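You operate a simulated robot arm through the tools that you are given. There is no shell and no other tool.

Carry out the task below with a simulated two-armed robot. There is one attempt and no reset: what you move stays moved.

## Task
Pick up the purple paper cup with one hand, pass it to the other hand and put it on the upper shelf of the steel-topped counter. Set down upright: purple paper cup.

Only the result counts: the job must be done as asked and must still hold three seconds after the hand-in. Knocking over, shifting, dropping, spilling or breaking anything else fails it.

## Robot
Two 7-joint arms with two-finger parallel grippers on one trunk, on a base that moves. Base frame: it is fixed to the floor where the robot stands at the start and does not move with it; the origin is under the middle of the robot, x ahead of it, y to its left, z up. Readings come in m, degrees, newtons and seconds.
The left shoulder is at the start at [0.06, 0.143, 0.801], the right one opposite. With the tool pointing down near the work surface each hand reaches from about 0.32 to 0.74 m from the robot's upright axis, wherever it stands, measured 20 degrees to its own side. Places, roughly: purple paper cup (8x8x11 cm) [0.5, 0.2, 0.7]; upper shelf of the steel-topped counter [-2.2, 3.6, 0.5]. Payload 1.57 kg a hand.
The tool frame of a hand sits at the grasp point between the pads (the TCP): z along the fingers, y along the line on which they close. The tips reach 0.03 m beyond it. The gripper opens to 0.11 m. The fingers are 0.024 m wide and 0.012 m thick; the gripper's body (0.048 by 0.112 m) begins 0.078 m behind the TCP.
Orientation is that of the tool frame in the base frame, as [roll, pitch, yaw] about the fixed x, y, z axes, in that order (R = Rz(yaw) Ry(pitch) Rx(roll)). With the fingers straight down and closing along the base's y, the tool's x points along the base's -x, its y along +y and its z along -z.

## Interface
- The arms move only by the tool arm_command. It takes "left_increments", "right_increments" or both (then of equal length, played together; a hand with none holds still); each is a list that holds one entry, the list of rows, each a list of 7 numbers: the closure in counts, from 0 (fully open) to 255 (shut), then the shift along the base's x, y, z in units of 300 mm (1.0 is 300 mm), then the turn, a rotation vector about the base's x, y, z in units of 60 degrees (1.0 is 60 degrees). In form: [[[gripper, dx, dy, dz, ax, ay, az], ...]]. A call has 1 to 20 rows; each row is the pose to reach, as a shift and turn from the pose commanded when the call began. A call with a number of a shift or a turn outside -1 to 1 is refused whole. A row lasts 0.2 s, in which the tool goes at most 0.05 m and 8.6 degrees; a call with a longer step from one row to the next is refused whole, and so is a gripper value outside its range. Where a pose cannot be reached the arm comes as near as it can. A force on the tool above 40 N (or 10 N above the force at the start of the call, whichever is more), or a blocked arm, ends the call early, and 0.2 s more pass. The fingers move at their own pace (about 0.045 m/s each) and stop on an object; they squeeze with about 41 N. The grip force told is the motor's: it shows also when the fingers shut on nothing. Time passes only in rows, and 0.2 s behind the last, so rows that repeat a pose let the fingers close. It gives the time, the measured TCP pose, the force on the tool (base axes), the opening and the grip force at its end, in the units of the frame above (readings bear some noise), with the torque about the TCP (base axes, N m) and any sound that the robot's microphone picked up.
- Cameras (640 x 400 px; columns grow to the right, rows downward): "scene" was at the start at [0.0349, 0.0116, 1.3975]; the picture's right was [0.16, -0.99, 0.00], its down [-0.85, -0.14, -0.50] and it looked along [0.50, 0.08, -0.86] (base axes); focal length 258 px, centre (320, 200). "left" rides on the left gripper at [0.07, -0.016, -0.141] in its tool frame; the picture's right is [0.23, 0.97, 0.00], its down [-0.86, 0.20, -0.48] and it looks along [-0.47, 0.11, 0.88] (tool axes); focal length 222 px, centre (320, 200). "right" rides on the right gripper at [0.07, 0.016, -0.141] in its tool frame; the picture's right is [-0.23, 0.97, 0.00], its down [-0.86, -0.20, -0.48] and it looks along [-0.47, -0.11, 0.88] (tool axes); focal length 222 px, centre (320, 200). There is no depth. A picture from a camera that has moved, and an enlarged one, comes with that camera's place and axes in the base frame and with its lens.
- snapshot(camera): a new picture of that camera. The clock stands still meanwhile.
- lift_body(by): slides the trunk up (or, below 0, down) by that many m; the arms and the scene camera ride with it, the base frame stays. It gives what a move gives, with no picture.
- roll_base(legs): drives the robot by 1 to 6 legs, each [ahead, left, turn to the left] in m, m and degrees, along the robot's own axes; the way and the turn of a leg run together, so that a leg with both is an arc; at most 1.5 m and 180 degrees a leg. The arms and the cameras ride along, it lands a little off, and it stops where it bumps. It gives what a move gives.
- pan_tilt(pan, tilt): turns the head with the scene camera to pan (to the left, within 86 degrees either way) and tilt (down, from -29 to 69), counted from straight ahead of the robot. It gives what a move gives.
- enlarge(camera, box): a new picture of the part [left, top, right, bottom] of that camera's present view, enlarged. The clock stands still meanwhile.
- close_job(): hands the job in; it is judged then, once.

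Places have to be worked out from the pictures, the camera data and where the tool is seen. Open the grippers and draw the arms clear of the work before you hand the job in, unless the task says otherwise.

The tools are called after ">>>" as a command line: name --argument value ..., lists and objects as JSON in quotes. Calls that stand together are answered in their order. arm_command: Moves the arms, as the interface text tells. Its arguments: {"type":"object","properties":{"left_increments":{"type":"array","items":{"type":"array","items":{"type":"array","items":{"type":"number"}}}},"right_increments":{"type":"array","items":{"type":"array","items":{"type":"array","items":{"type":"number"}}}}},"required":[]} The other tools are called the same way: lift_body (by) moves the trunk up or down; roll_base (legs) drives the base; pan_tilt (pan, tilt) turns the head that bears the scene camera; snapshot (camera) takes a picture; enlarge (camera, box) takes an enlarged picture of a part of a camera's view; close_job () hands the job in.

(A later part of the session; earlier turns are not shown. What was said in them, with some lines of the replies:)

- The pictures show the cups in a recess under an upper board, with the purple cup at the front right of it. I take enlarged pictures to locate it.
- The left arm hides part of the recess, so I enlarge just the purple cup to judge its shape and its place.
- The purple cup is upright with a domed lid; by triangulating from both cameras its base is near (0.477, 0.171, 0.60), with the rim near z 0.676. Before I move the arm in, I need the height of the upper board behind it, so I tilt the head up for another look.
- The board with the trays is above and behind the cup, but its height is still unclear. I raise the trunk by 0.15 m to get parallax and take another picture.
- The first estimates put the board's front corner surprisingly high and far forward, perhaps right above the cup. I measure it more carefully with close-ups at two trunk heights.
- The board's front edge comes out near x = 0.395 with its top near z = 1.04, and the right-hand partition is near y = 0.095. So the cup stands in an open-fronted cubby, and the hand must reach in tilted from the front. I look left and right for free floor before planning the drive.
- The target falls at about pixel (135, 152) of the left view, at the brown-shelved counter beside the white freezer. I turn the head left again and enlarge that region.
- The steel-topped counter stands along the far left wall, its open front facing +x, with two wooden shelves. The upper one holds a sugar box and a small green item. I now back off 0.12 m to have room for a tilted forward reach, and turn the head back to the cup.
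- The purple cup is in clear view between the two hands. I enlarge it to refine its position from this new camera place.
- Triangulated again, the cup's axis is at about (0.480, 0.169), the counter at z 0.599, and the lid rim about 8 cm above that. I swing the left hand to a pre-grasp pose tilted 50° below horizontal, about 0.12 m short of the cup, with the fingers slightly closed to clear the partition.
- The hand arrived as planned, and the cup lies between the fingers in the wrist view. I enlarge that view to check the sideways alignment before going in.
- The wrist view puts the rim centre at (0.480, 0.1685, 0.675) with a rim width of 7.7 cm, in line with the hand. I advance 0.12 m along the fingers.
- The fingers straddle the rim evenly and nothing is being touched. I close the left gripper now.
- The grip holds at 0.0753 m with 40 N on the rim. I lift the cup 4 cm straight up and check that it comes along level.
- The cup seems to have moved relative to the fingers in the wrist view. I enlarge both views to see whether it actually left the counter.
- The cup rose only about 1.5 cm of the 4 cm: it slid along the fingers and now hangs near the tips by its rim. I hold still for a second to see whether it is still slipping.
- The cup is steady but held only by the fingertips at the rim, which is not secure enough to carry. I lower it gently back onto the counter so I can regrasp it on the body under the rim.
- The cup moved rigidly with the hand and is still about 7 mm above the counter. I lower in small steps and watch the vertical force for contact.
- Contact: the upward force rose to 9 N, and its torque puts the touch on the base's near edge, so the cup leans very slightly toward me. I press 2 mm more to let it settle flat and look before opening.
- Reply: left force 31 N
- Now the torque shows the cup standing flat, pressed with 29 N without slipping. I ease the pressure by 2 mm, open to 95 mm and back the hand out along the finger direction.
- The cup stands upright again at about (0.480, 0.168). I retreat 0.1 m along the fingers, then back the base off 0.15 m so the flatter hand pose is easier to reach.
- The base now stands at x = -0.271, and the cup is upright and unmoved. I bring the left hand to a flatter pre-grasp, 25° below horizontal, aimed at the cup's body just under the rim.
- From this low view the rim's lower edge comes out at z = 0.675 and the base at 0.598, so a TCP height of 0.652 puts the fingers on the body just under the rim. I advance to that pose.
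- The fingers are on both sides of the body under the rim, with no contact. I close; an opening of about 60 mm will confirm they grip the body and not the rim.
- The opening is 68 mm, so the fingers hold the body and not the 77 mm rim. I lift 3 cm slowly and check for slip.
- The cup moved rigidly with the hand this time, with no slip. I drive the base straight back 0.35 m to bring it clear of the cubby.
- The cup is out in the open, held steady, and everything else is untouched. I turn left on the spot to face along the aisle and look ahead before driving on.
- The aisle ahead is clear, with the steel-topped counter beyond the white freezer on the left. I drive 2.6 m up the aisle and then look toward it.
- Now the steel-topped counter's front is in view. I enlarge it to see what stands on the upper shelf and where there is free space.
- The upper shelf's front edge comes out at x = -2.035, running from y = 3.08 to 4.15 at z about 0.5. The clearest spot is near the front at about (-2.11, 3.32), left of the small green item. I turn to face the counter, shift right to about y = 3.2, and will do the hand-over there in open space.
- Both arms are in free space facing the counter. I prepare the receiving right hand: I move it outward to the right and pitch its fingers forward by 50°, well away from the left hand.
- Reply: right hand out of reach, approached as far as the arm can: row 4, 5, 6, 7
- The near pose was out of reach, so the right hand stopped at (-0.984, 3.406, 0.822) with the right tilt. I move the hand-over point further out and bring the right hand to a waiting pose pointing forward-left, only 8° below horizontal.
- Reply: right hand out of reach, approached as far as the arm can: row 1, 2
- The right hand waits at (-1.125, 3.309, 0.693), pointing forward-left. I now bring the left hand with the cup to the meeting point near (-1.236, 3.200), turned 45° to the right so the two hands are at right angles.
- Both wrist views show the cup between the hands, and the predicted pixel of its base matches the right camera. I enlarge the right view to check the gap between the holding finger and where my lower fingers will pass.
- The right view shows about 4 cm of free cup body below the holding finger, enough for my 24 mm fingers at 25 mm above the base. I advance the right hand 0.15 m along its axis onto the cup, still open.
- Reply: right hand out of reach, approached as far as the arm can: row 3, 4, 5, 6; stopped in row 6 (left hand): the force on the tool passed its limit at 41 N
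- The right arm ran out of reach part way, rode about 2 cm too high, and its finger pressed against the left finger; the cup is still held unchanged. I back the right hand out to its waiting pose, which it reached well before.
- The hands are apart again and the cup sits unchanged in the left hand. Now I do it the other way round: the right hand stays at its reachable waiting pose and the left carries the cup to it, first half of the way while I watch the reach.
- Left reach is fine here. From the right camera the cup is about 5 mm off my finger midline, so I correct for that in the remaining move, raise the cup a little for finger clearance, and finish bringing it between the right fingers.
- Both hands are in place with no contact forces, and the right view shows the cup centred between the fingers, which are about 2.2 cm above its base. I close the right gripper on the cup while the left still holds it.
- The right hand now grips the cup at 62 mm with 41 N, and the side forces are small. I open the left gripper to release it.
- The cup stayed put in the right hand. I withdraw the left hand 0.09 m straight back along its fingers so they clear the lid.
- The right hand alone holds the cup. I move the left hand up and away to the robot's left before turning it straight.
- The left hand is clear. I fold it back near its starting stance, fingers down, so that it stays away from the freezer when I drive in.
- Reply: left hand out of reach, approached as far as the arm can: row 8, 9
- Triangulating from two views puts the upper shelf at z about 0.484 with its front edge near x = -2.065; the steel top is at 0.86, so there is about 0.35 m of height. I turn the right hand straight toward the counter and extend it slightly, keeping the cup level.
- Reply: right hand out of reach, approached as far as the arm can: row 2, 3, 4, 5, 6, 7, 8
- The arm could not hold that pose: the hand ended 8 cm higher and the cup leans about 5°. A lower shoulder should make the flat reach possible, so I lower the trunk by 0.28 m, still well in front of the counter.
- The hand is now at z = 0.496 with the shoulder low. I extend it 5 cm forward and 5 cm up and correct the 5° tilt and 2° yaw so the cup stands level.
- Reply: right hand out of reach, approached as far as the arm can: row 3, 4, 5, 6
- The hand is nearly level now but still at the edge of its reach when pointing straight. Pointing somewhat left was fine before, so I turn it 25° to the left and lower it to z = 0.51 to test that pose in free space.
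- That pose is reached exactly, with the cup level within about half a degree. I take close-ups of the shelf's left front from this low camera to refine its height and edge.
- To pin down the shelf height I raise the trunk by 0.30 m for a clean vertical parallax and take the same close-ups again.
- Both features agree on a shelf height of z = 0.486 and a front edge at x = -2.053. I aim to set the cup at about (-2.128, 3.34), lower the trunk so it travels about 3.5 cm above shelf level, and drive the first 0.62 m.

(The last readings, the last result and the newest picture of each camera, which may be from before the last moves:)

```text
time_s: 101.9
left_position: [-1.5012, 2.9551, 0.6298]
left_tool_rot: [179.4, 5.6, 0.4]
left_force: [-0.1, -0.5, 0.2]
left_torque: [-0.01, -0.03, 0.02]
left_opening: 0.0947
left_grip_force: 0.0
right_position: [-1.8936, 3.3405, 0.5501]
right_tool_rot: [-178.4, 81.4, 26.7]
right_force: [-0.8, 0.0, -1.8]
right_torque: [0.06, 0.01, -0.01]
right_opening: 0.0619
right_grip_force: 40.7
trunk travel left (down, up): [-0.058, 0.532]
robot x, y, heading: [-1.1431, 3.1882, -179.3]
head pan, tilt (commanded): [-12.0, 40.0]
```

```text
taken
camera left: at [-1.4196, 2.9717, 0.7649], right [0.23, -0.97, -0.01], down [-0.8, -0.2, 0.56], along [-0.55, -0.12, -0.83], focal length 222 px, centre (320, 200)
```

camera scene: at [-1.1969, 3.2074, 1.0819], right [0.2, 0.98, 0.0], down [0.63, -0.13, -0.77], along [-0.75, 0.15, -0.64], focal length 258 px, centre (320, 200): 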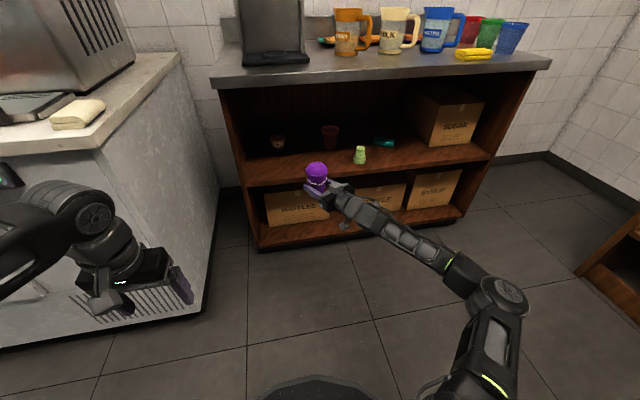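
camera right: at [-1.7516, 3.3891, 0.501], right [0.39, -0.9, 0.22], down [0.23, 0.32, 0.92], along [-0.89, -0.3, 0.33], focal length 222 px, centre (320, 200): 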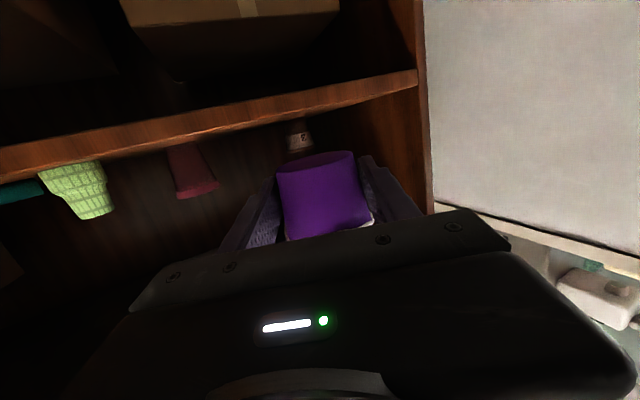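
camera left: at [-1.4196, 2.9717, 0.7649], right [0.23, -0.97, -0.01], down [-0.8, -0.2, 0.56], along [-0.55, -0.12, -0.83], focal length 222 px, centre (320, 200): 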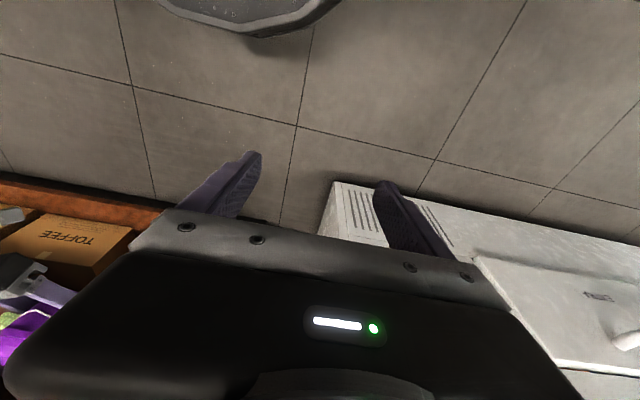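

The cup is at about (-1.900, 3.338), 4 cm above shelf level and in line with the free spot; the left hand has room beside the freezer. I drive forward another 0.15 m and check.

>>> roll_base --legs '[[0.15, -0.004, 0]]'

>>> snapshot --camera "scene"

>>> snapshot --camera "right"

>>> snapshot --camera "left"

```text
time_s: 103.3
left_position: [-1.6576, 2.9564, 0.6301]
left_tool_rot: [179.3, 5.6, 0.4]
left_force: [0.3, 0.4, -0.9]
left_torque: [0.0, -0.01, 0.01]
left_opening: 0.095
left_grip_force: 0.0
right_position: [-2.0499, 3.3425, 0.5495]
right_tool_rot: [-178.4, 81.4, 26.9]
right_force: [-0.2, -0.5, -2.8]
right_torque: [0.07, -0.01, 0.0]
right_opening: 0.062
right_grip_force: 41.2
trunk travel left (down, up): [-0.058, 0.532]
robot x, y, heading: [-1.298, 3.1918, -179.5]
head pan, tilt (commanded): [-12.0, 40.0]
```

```text
taken
camera scene: at [-1.3521, 3.2096, 1.0819], right [0.2, 0.98, 0.0], down [0.63, -0.13, -0.77], along [-0.75, 0.15, -0.64], focal length 258 px, centre (320, 200)
```

scene: 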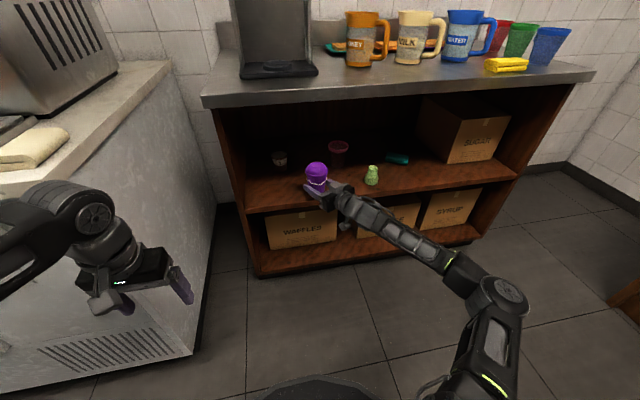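

```text
taken
camera right: at [-1.907, 3.3911, 0.5011], right [0.39, -0.9, 0.22], down [0.23, 0.32, 0.92], along [-0.89, -0.3, 0.33], focal length 222 px, centre (320, 200)
```

right: 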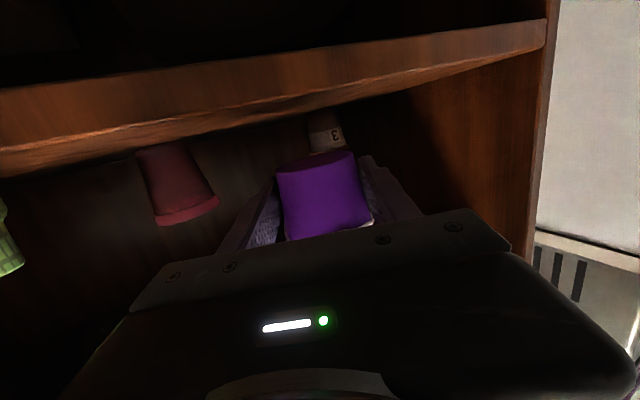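

```text
taken
camera left: at [-1.5747, 2.9738, 0.7649], right [0.23, -0.97, -0.01], down [-0.8, -0.2, 0.56], along [-0.55, -0.12, -0.83], focal length 222 px, centre (320, 200)
```

left: 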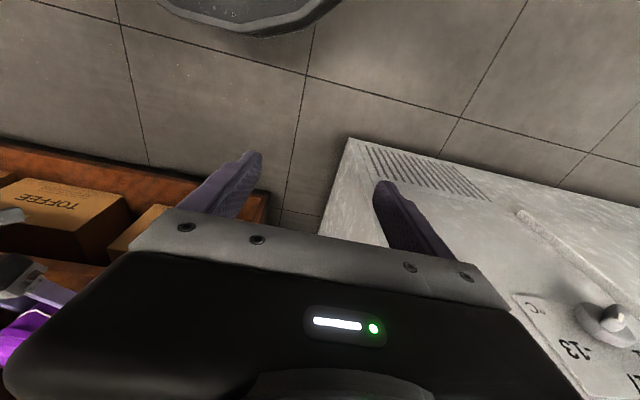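

The cup is now above the shelf's front edge region at (-2.056, 3.340), and the left hand still has about 8 cm to the freezer corner. I drive the last 0.07 m.

>>> roll_base --legs '[[0.069, 0, 0]]'

>>> snapshot --camera "right"

>>> enlarge --camera "scene" --box '[230, 120, 430, 250]'

>>> snapshot --camera "left"

```text
time_s: 104.3
left_position: [-1.725, 2.9567, 0.6299]
left_tool_rot: [179.3, 5.6, 0.4]
left_force: [0.4, -0.6, -0.5]
left_torque: [0.01, -0.01, -0.01]
left_opening: 0.0948
left_grip_force: 0.0
right_position: [-2.1169, 3.3421, 0.5494]
right_tool_rot: [-178.4, 81.4, 26.9]
right_force: [-0.2, 0.7, -2.1]
right_torque: [-0.01, 0.02, -0.02]
right_opening: 0.0623
right_grip_force: 40.8
trunk travel left (down, up): [-0.058, 0.532]
robot x, y, heading: [-1.3687, 3.1937, -179.3]
head pan, tilt (commanded): [-12.0, 40.0]
```

```text
taken
camera right: at [-1.9749, 3.3909, 0.501], right [0.39, -0.9, 0.22], down [0.23, 0.32, 0.92], along [-0.89, -0.3, 0.33], focal length 222 px, centre (320, 200)
```

right: 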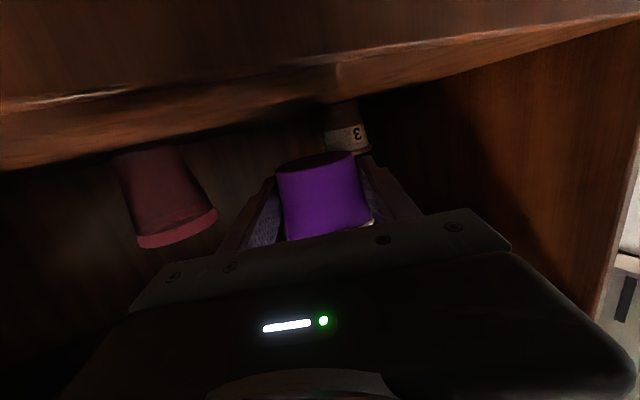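

```text
3.08 times, centred on (330, 185) of scene
camera zoom: at [-1.4202, 3.2089, 1.0819], right [0.2, 0.98, 0.0], down [0.63, -0.13, -0.77], along [-0.75, 0.15, -0.64], focal length 794 px, centre (289, 246)
```

zoom: 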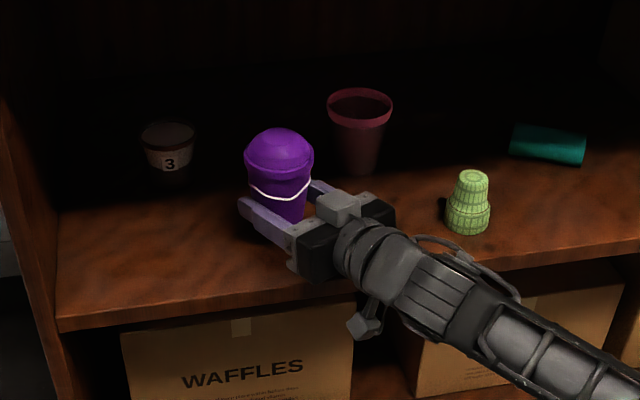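

```text
taken
camera left: at [-1.643, 2.9732, 0.7649], right [0.23, -0.97, -0.01], down [-0.8, -0.2, 0.56], along [-0.55, -0.12, -0.83], focal length 222 px, centre (320, 200)
```

left: 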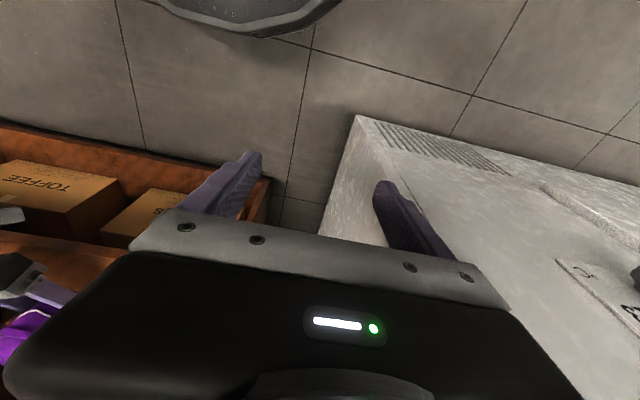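

The cup is over the chosen spot at about (-2.123, 3.339), upright, with its base roughly 4 cm above the shelf and clear of the neighbours. I lower the trunk by 0.03 m.

>>> lift_body --by -0.03

>>> enlarge --camera "scene" --box '[230, 120, 430, 250]'

>>> snapshot --camera "right"

```text
time_s: 105.0
left_position: [-1.7248, 2.9565, 0.5996]
left_tool_rot: [179.2, 5.7, 0.5]
left_force: [0.2, 0.0, -0.8]
left_torque: [-0.03, 0.01, 0.0]
left_opening: 0.0948
left_grip_force: 0.1
right_position: [-2.1181, 3.342, 0.5183]
right_tool_rot: [-178.3, 81.4, 26.8]
right_force: [-0.2, 0.0, -2.5]
right_torque: [0.0, -0.01, -0.01]
right_opening: 0.062
right_grip_force: 40.9
trunk travel left (down, up): [-0.028, 0.562]
robot x, y, heading: [-1.3653, 3.1896, -179.6]
head pan, tilt (commanded): [-12.0, 40.0]
```

```text
3.08 times, centred on (330, 185) of scene
camera zoom: at [-1.4203, 3.2089, 1.0519], right [0.2, 0.98, 0.0], down [0.63, -0.13, -0.77], along [-0.75, 0.15, -0.64], focal length 794 px, centre (289, 246)
```

zoom: 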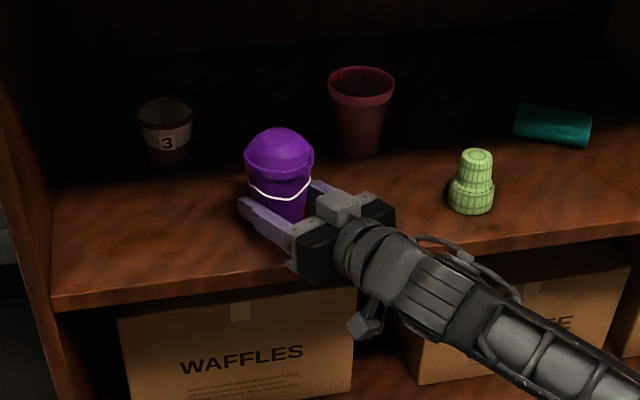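

```text
taken
camera right: at [-1.9749, 3.3908, 0.471], right [0.39, -0.9, 0.22], down [0.23, 0.32, 0.92], along [-0.89, -0.3, 0.33], focal length 222 px, centre (320, 200)
```

right: 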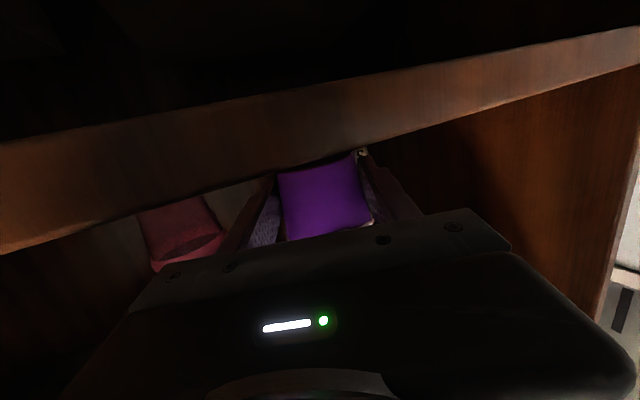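

The base should now be about 1 cm above the shelf, with the weight still on the hand (-2.5 N). I descend with the arm in 2 mm steps and watch for the force to change.

>>> arm_command --right_increments '[[[255, 0, 0, -0.0067, 0, 0, 0], [255, 0, 0, -0.0133, 0, 0, 0], [255, 0, 0, -0.02, 0, 0, 0], [255, 0, 0, -0.02, 0, 0, 0]]]'

```text
time_s: 106.0
left_position: [-1.7244, 2.9566, 0.6002]
left_tool_rot: [179.3, 5.5, 0.5]
left_force: [-0.4, 1.1, -0.6]
left_torque: [-0.01, 0.0, -0.02]
left_opening: 0.0947
left_grip_force: 0.1
right_position: [-2.118, 3.3412, 0.5136]
right_tool_rot: [-178.5, 81.4, 26.8]
right_force: [0.7, -0.1, -3.6]
right_torque: [0.0, 0.0, -0.01]
right_opening: 0.062
right_grip_force: 41.3
trunk travel left (down, up): [-0.028, 0.562]
robot x, y, heading: [-1.3701, 3.1891, -179.3]
head pan, tilt (commanded): [-12.0, 40.0]
```

No contact yet (-3.6 N, hand at z = 0.514). I continue down in small steps.

>>> arm_command --right_increments '[[[255, 0, 0, -0.005, 0, 0, 0], [255, 0, 0, -0.01, 0, 0, 0], [255, 0, 0, -0.0133, 0, 0, 0], [255, 0, 0, -0.0133, 0, 0, 0]]]'

>>> enlarge --camera "scene" --box '[270, 140, 390, 220]'

```text
time_s: 107.0
left_position: [-1.7256, 2.9559, 0.6]
left_tool_rot: [179.4, 5.6, 0.4]
left_force: [-0.5, 0.2, -0.3]
left_torque: [0.01, 0.01, -0.03]
left_opening: 0.0949
left_grip_force: 0.1
right_position: [-2.1173, 3.3415, 0.5101]
right_tool_rot: [-178.4, 81.4, 26.9]
right_force: [0.0, 0.4, -2.7]
right_torque: [0.02, -0.04, 0.0]
right_opening: 0.0621
right_grip_force: 40.8
trunk travel left (down, up): [-0.028, 0.562]
robot x, y, heading: [-1.3672, 3.1968, -179.5]
head pan, tilt (commanded): [-12.0, 40.0]
```

```text
5.00 times, centred on (330, 180) of scene
camera zoom: at [-1.4203, 3.2089, 1.0519], right [0.2, 0.98, 0.0], down [0.63, -0.13, -0.77], along [-0.75, 0.15, -0.64], focal length 1291 px, centre (270, 300)
```

zoom: 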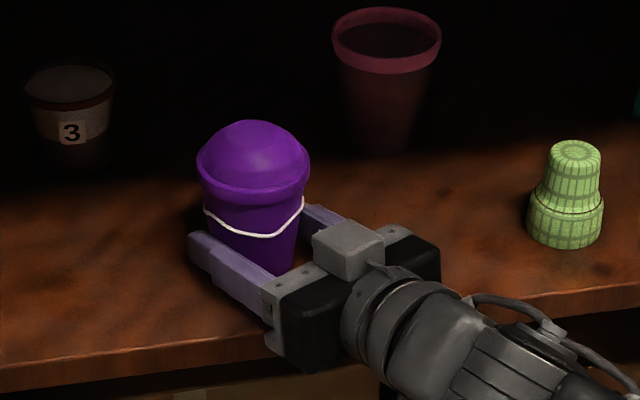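

Still only the cup's weight on the hand at z = 0.510. I go on in about 1.3 mm steps.

>>> arm_command --right_increments '[[[255, 0, 0, -0.0045, 0, 0, 0], [255, 0, 0, -0.009, 0, 0, 0], [255, 0, 0, -0.0133, 0, 0, 0], [255, 0, 0, -0.0133, 0, 0, 0]]]'

```text
time_s: 108.0
left_position: [-1.7255, 2.9555, 0.6005]
left_tool_rot: [179.4, 5.6, 0.4]
left_force: [-0.1, -0.1, -0.5]
left_torque: [-0.01, -0.02, 0.0]
left_opening: 0.0949
left_grip_force: 0.0
right_position: [-2.1173, 3.3416, 0.5093]
right_tool_rot: [-177.9, 81.6, 27.3]
right_force: [-2.3, 2.1, 7.3]
right_torque: [0.1, -0.16, 0.04]
right_opening: 0.0618
right_grip_force: 40.7
trunk travel left (down, up): [-0.028, 0.562]
robot x, y, heading: [-1.3652, 3.1908, -179.2]
head pan, tilt (commanded): [-12.0, 40.0]
```

Contact: the force went from -2.7 to +7.3 N, so the cup stands on the shelf, touching first at its near edge from a tilt under 1°. I open the right gripper gently to 95 mm.

>>> arm_command --right_increments '[[[200, 0, 0, 0, 0, 0, 0], [140, 0, 0, 0, 0, 0, 0], [100, 0, 0, 0, 0, 0, 0], [60, 0, 0, 0, 0, 0, 0], [35, 0, 0, 0, 0, 0, 0], [35, 0, 0, 0, 0, 0, 0]]]'

>>> enlarge --camera "scene" --box '[270, 140, 390, 220]'

>>> snapshot --camera "right"

```text
time_s: 109.4
left_position: [-1.7235, 2.9561, 0.6003]
left_tool_rot: [179.3, 5.5, 0.4]
left_force: [0.1, -0.5, 0.2]
left_torque: [0.01, 0.02, 0.01]
left_opening: 0.0947
left_grip_force: 0.0
right_position: [-2.1154, 3.3405, 0.5069]
right_tool_rot: [-178.4, 81.4, 26.9]
right_force: [0.5, 0.2, 0.5]
right_torque: [0.0, -0.01, 0.0]
right_opening: 0.095
right_grip_force: 0.1
trunk travel left (down, up): [-0.028, 0.562]
robot x, y, heading: [-1.369, 3.1916, -179.4]
head pan, tilt (commanded): [-12.0, 40.0]
```

```text
5.00 times, centred on (330, 180) of scene
camera zoom: at [-1.4201, 3.2089, 1.0519], right [0.2, 0.98, 0.0], down [0.63, -0.13, -0.77], along [-0.75, 0.15, -0.64], focal length 1291 px, centre (270, 300)
```

zoom: 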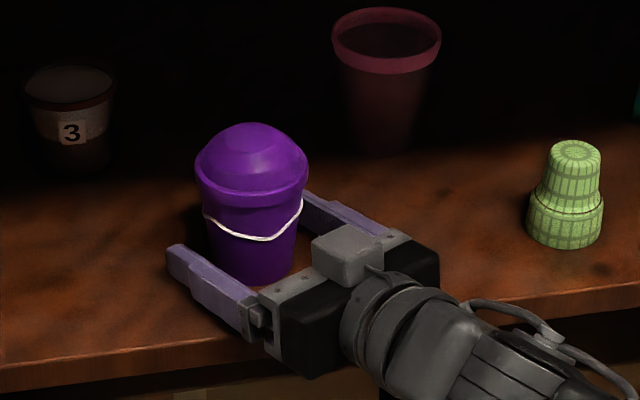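

```text
taken
camera right: at [-1.9743, 3.3899, 0.4577], right [0.39, -0.9, 0.22], down [0.23, 0.32, 0.92], along [-0.89, -0.3, 0.33], focal length 222 px, centre (320, 200)
```

right: 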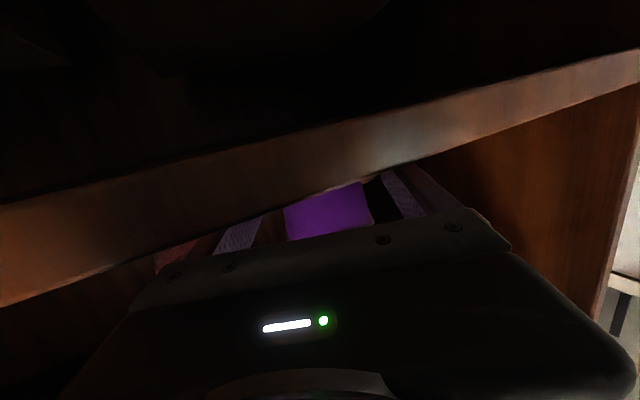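

The cup stands upright on the shelf and the fingers are free on both sides. I raise the hand about 1 cm so the fingertips clear the board, then drive the base back diagonally along the finger axis.

>>> lift_body --by 0.01

>>> roll_base --legs '[[-0.091, -0.0413, 0]]'

>>> enlarge --camera "scene" --box '[250, 120, 410, 230]'

>>> snapshot --camera "right"

```text
time_s: 110.0
left_position: [-1.7255, 2.9571, 0.6101]
left_tool_rot: [179.3, 5.6, 0.4]
left_force: [-0.4, -0.8, -0.8]
left_torque: [-0.01, 0.02, 0.03]
left_opening: 0.0949
left_grip_force: 0.0
right_position: [-2.1176, 3.3422, 0.5154]
right_tool_rot: [-178.4, 81.4, 26.9]
right_force: [0.2, -0.1, -0.3]
right_torque: [0.0, -0.03, -0.03]
right_opening: 0.0948
right_grip_force: 0.0
trunk travel left (down, up): [-0.038, 0.552]
robot x, y, heading: [-1.3675, 3.1915, -179.6]
head pan, tilt (commanded): [-12.0, 40.0]
```

```text
time_s: 111.2
left_position: [-1.6361, 2.9981, 0.6101]
left_tool_rot: [179.3, 5.6, 0.2]
left_force: [0.8, 0.1, 0.2]
left_torque: [0.04, -0.02, -0.01]
left_opening: 0.0947
left_grip_force: 0.1
right_position: [-2.0257, 3.386, 0.5172]
right_tool_rot: [-178.4, 81.4, 26.6]
right_force: [-0.9, 0.4, -0.7]
right_torque: [0.02, -0.01, 0.0]
right_opening: 0.0948
right_grip_force: 0.0
trunk travel left (down, up): [-0.038, 0.552]
robot x, y, heading: [-1.2759, 3.232, -179.5]
head pan, tilt (commanded): [-12.0, 40.0]
```

```text
3.64 times, centred on (330, 175) of scene
camera zoom: at [-1.3296, 3.2516, 1.0619], right [0.2, 0.98, 0.0], down [0.63, -0.13, -0.77], along [-0.75, 0.15, -0.64], focal length 939 px, centre (284, 291)
```

zoom: 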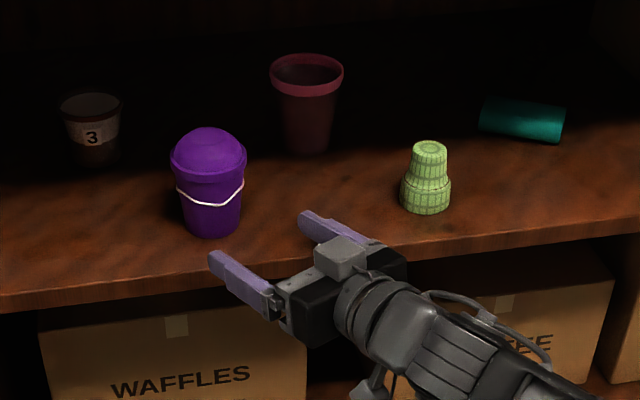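

```text
taken
camera right: at [-1.8832, 3.4343, 0.4677], right [0.38, -0.9, 0.22], down [0.23, 0.32, 0.92], along [-0.89, -0.3, 0.33], focal length 222 px, centre (320, 200)
```

right: 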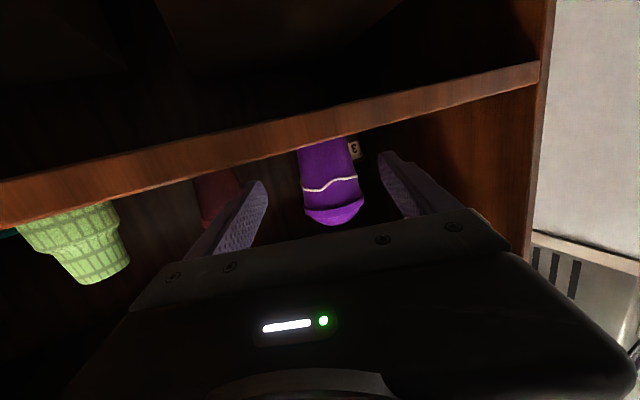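

The hand is out and the cup stands alone and upright on the upper shelf, with its neighbours untouched. I back straight away from the counter by 0.5 m.

>>> roll_base --legs '[[-0.5, 0, 0]]'

>>> snapshot --camera "scene"

>>> enlarge --camera "scene" --box '[230, 90, 430, 230]'

```text
time_s: 114.0
left_position: [-1.1444, 3.0038, 0.6101]
left_tool_rot: [179.3, 5.6, 0.6]
left_force: [-0.7, 1.0, 0.0]
left_torque: [-0.01, 0.01, -0.01]
left_opening: 0.095
left_grip_force: 0.0
right_position: [-1.5369, 3.386, 0.5158]
right_tool_rot: [-178.4, 81.3, 27.0]
right_force: [-0.1, 0.3, -0.1]
right_torque: [0.02, 0.02, 0.06]
right_opening: 0.095
right_grip_force: 0.1
trunk travel left (down, up): [-0.038, 0.552]
robot x, y, heading: [-0.7875, 3.2383, -179.1]
head pan, tilt (commanded): [-12.0, 40.0]
```

```text
taken
camera scene: at [-0.8409, 3.2569, 1.0619], right [0.19, 0.98, 0.0], down [0.63, -0.12, -0.77], along [-0.75, 0.15, -0.64], focal length 258 px, centre (320, 200)
```

scene: 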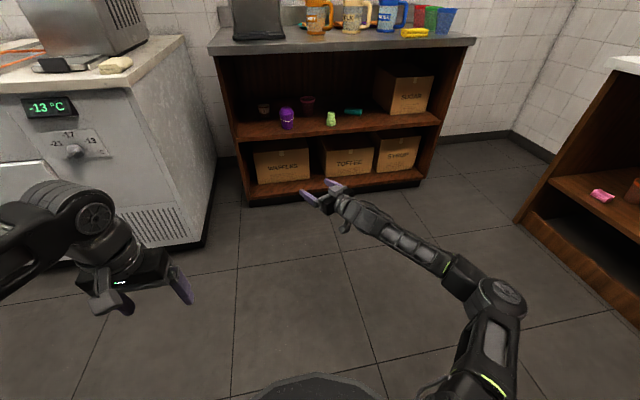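

```text
2.86 times, centred on (330, 160) of scene
camera zoom: at [-0.8409, 3.2569, 1.0619], right [0.19, 0.98, 0.0], down [0.63, -0.12, -0.77], along [-0.75, 0.15, -0.64], focal length 738 px, centre (291, 314)
```

zoom: 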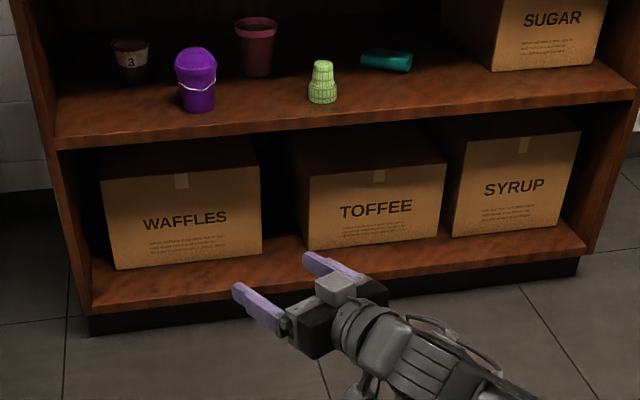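

The cup stands upright on the upper shelf and everything around it is in place. I open both grippers fully in free space before handing in.

>>> arm_command --left_increments '[[[0, 0, 0, 0, 0, 0, 0], [0, 0, 0, 0, 0, 0, 0], [0, 0, 0, 0, 0, 0, 0]]]' --right_increments '[[[0, 0, 0, 0, 0, 0, 0], [0, 0, 0, 0, 0, 0, 0], [0, 0, 0, 0, 0, 0, 0]]]'

>>> enlarge --camera "scene" --box '[260, 90, 360, 150]'

```text
time_s: 114.8
left_position: [-1.1444, 3.0035, 0.609]
left_tool_rot: [179.2, 5.5, 0.7]
left_force: [0.3, 0.0, -0.1]
left_torque: [-0.01, -0.04, -0.04]
left_opening: 0.1102
left_grip_force: 0.1
right_position: [-1.5376, 3.3859, 0.5165]
right_tool_rot: [-178.3, 81.5, 27.1]
right_force: [0.5, 1.2, -0.9]
right_torque: [0.02, -0.01, -0.02]
right_opening: 0.1101
right_grip_force: 0.2
trunk travel left (down, up): [-0.038, 0.552]
robot x, y, heading: [-0.7868, 3.2382, -179.2]
head pan, tilt (commanded): [-12.0, 40.0]
```

```text
6.40 times, centred on (310, 120) of scene
camera zoom: at [-0.8409, 3.2569, 1.0619], right [0.19, 0.98, 0.0], down [0.63, -0.12, -0.77], along [-0.75, 0.15, -0.64], focal length 1652 px, centre (384, 712)
```

zoom: 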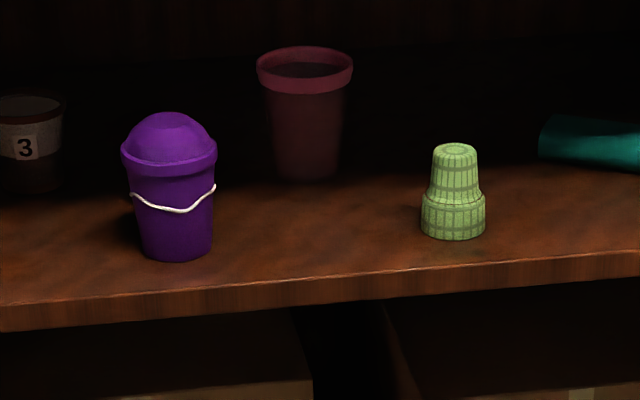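

The close-up shows the purple cup upright and alone on the upper shelf. Both grippers are open and drawn well clear, so I hand the job in.

>>> close_job

```text
The job is handed in.
```

The purple paper cup is standing upright on the upper shelf of the steel-topped counter, about 7 cm in from the front edge. The last pictures before hand-in show it steady. I handed the job in but got no verdict back.

- **Pick-up:** I picked the cup up with the left hand. The first grip, on the lid's rim, slipped a little, so I set the cup back down upright and gripped its body instead. That grip held.
- **Pass:** I passed the cup to the right hand in open space in front of the counter. On the first try the right arm ran out of reach and its finger pressed against the left hand. The cup stayed in the left hand, and the second try went cleanly.
- **Placing:** The right hand set the cup down and let go, and I backed the robot off with both grippers fully open.

I saw no other object knocked or shifted in any of the pictures.
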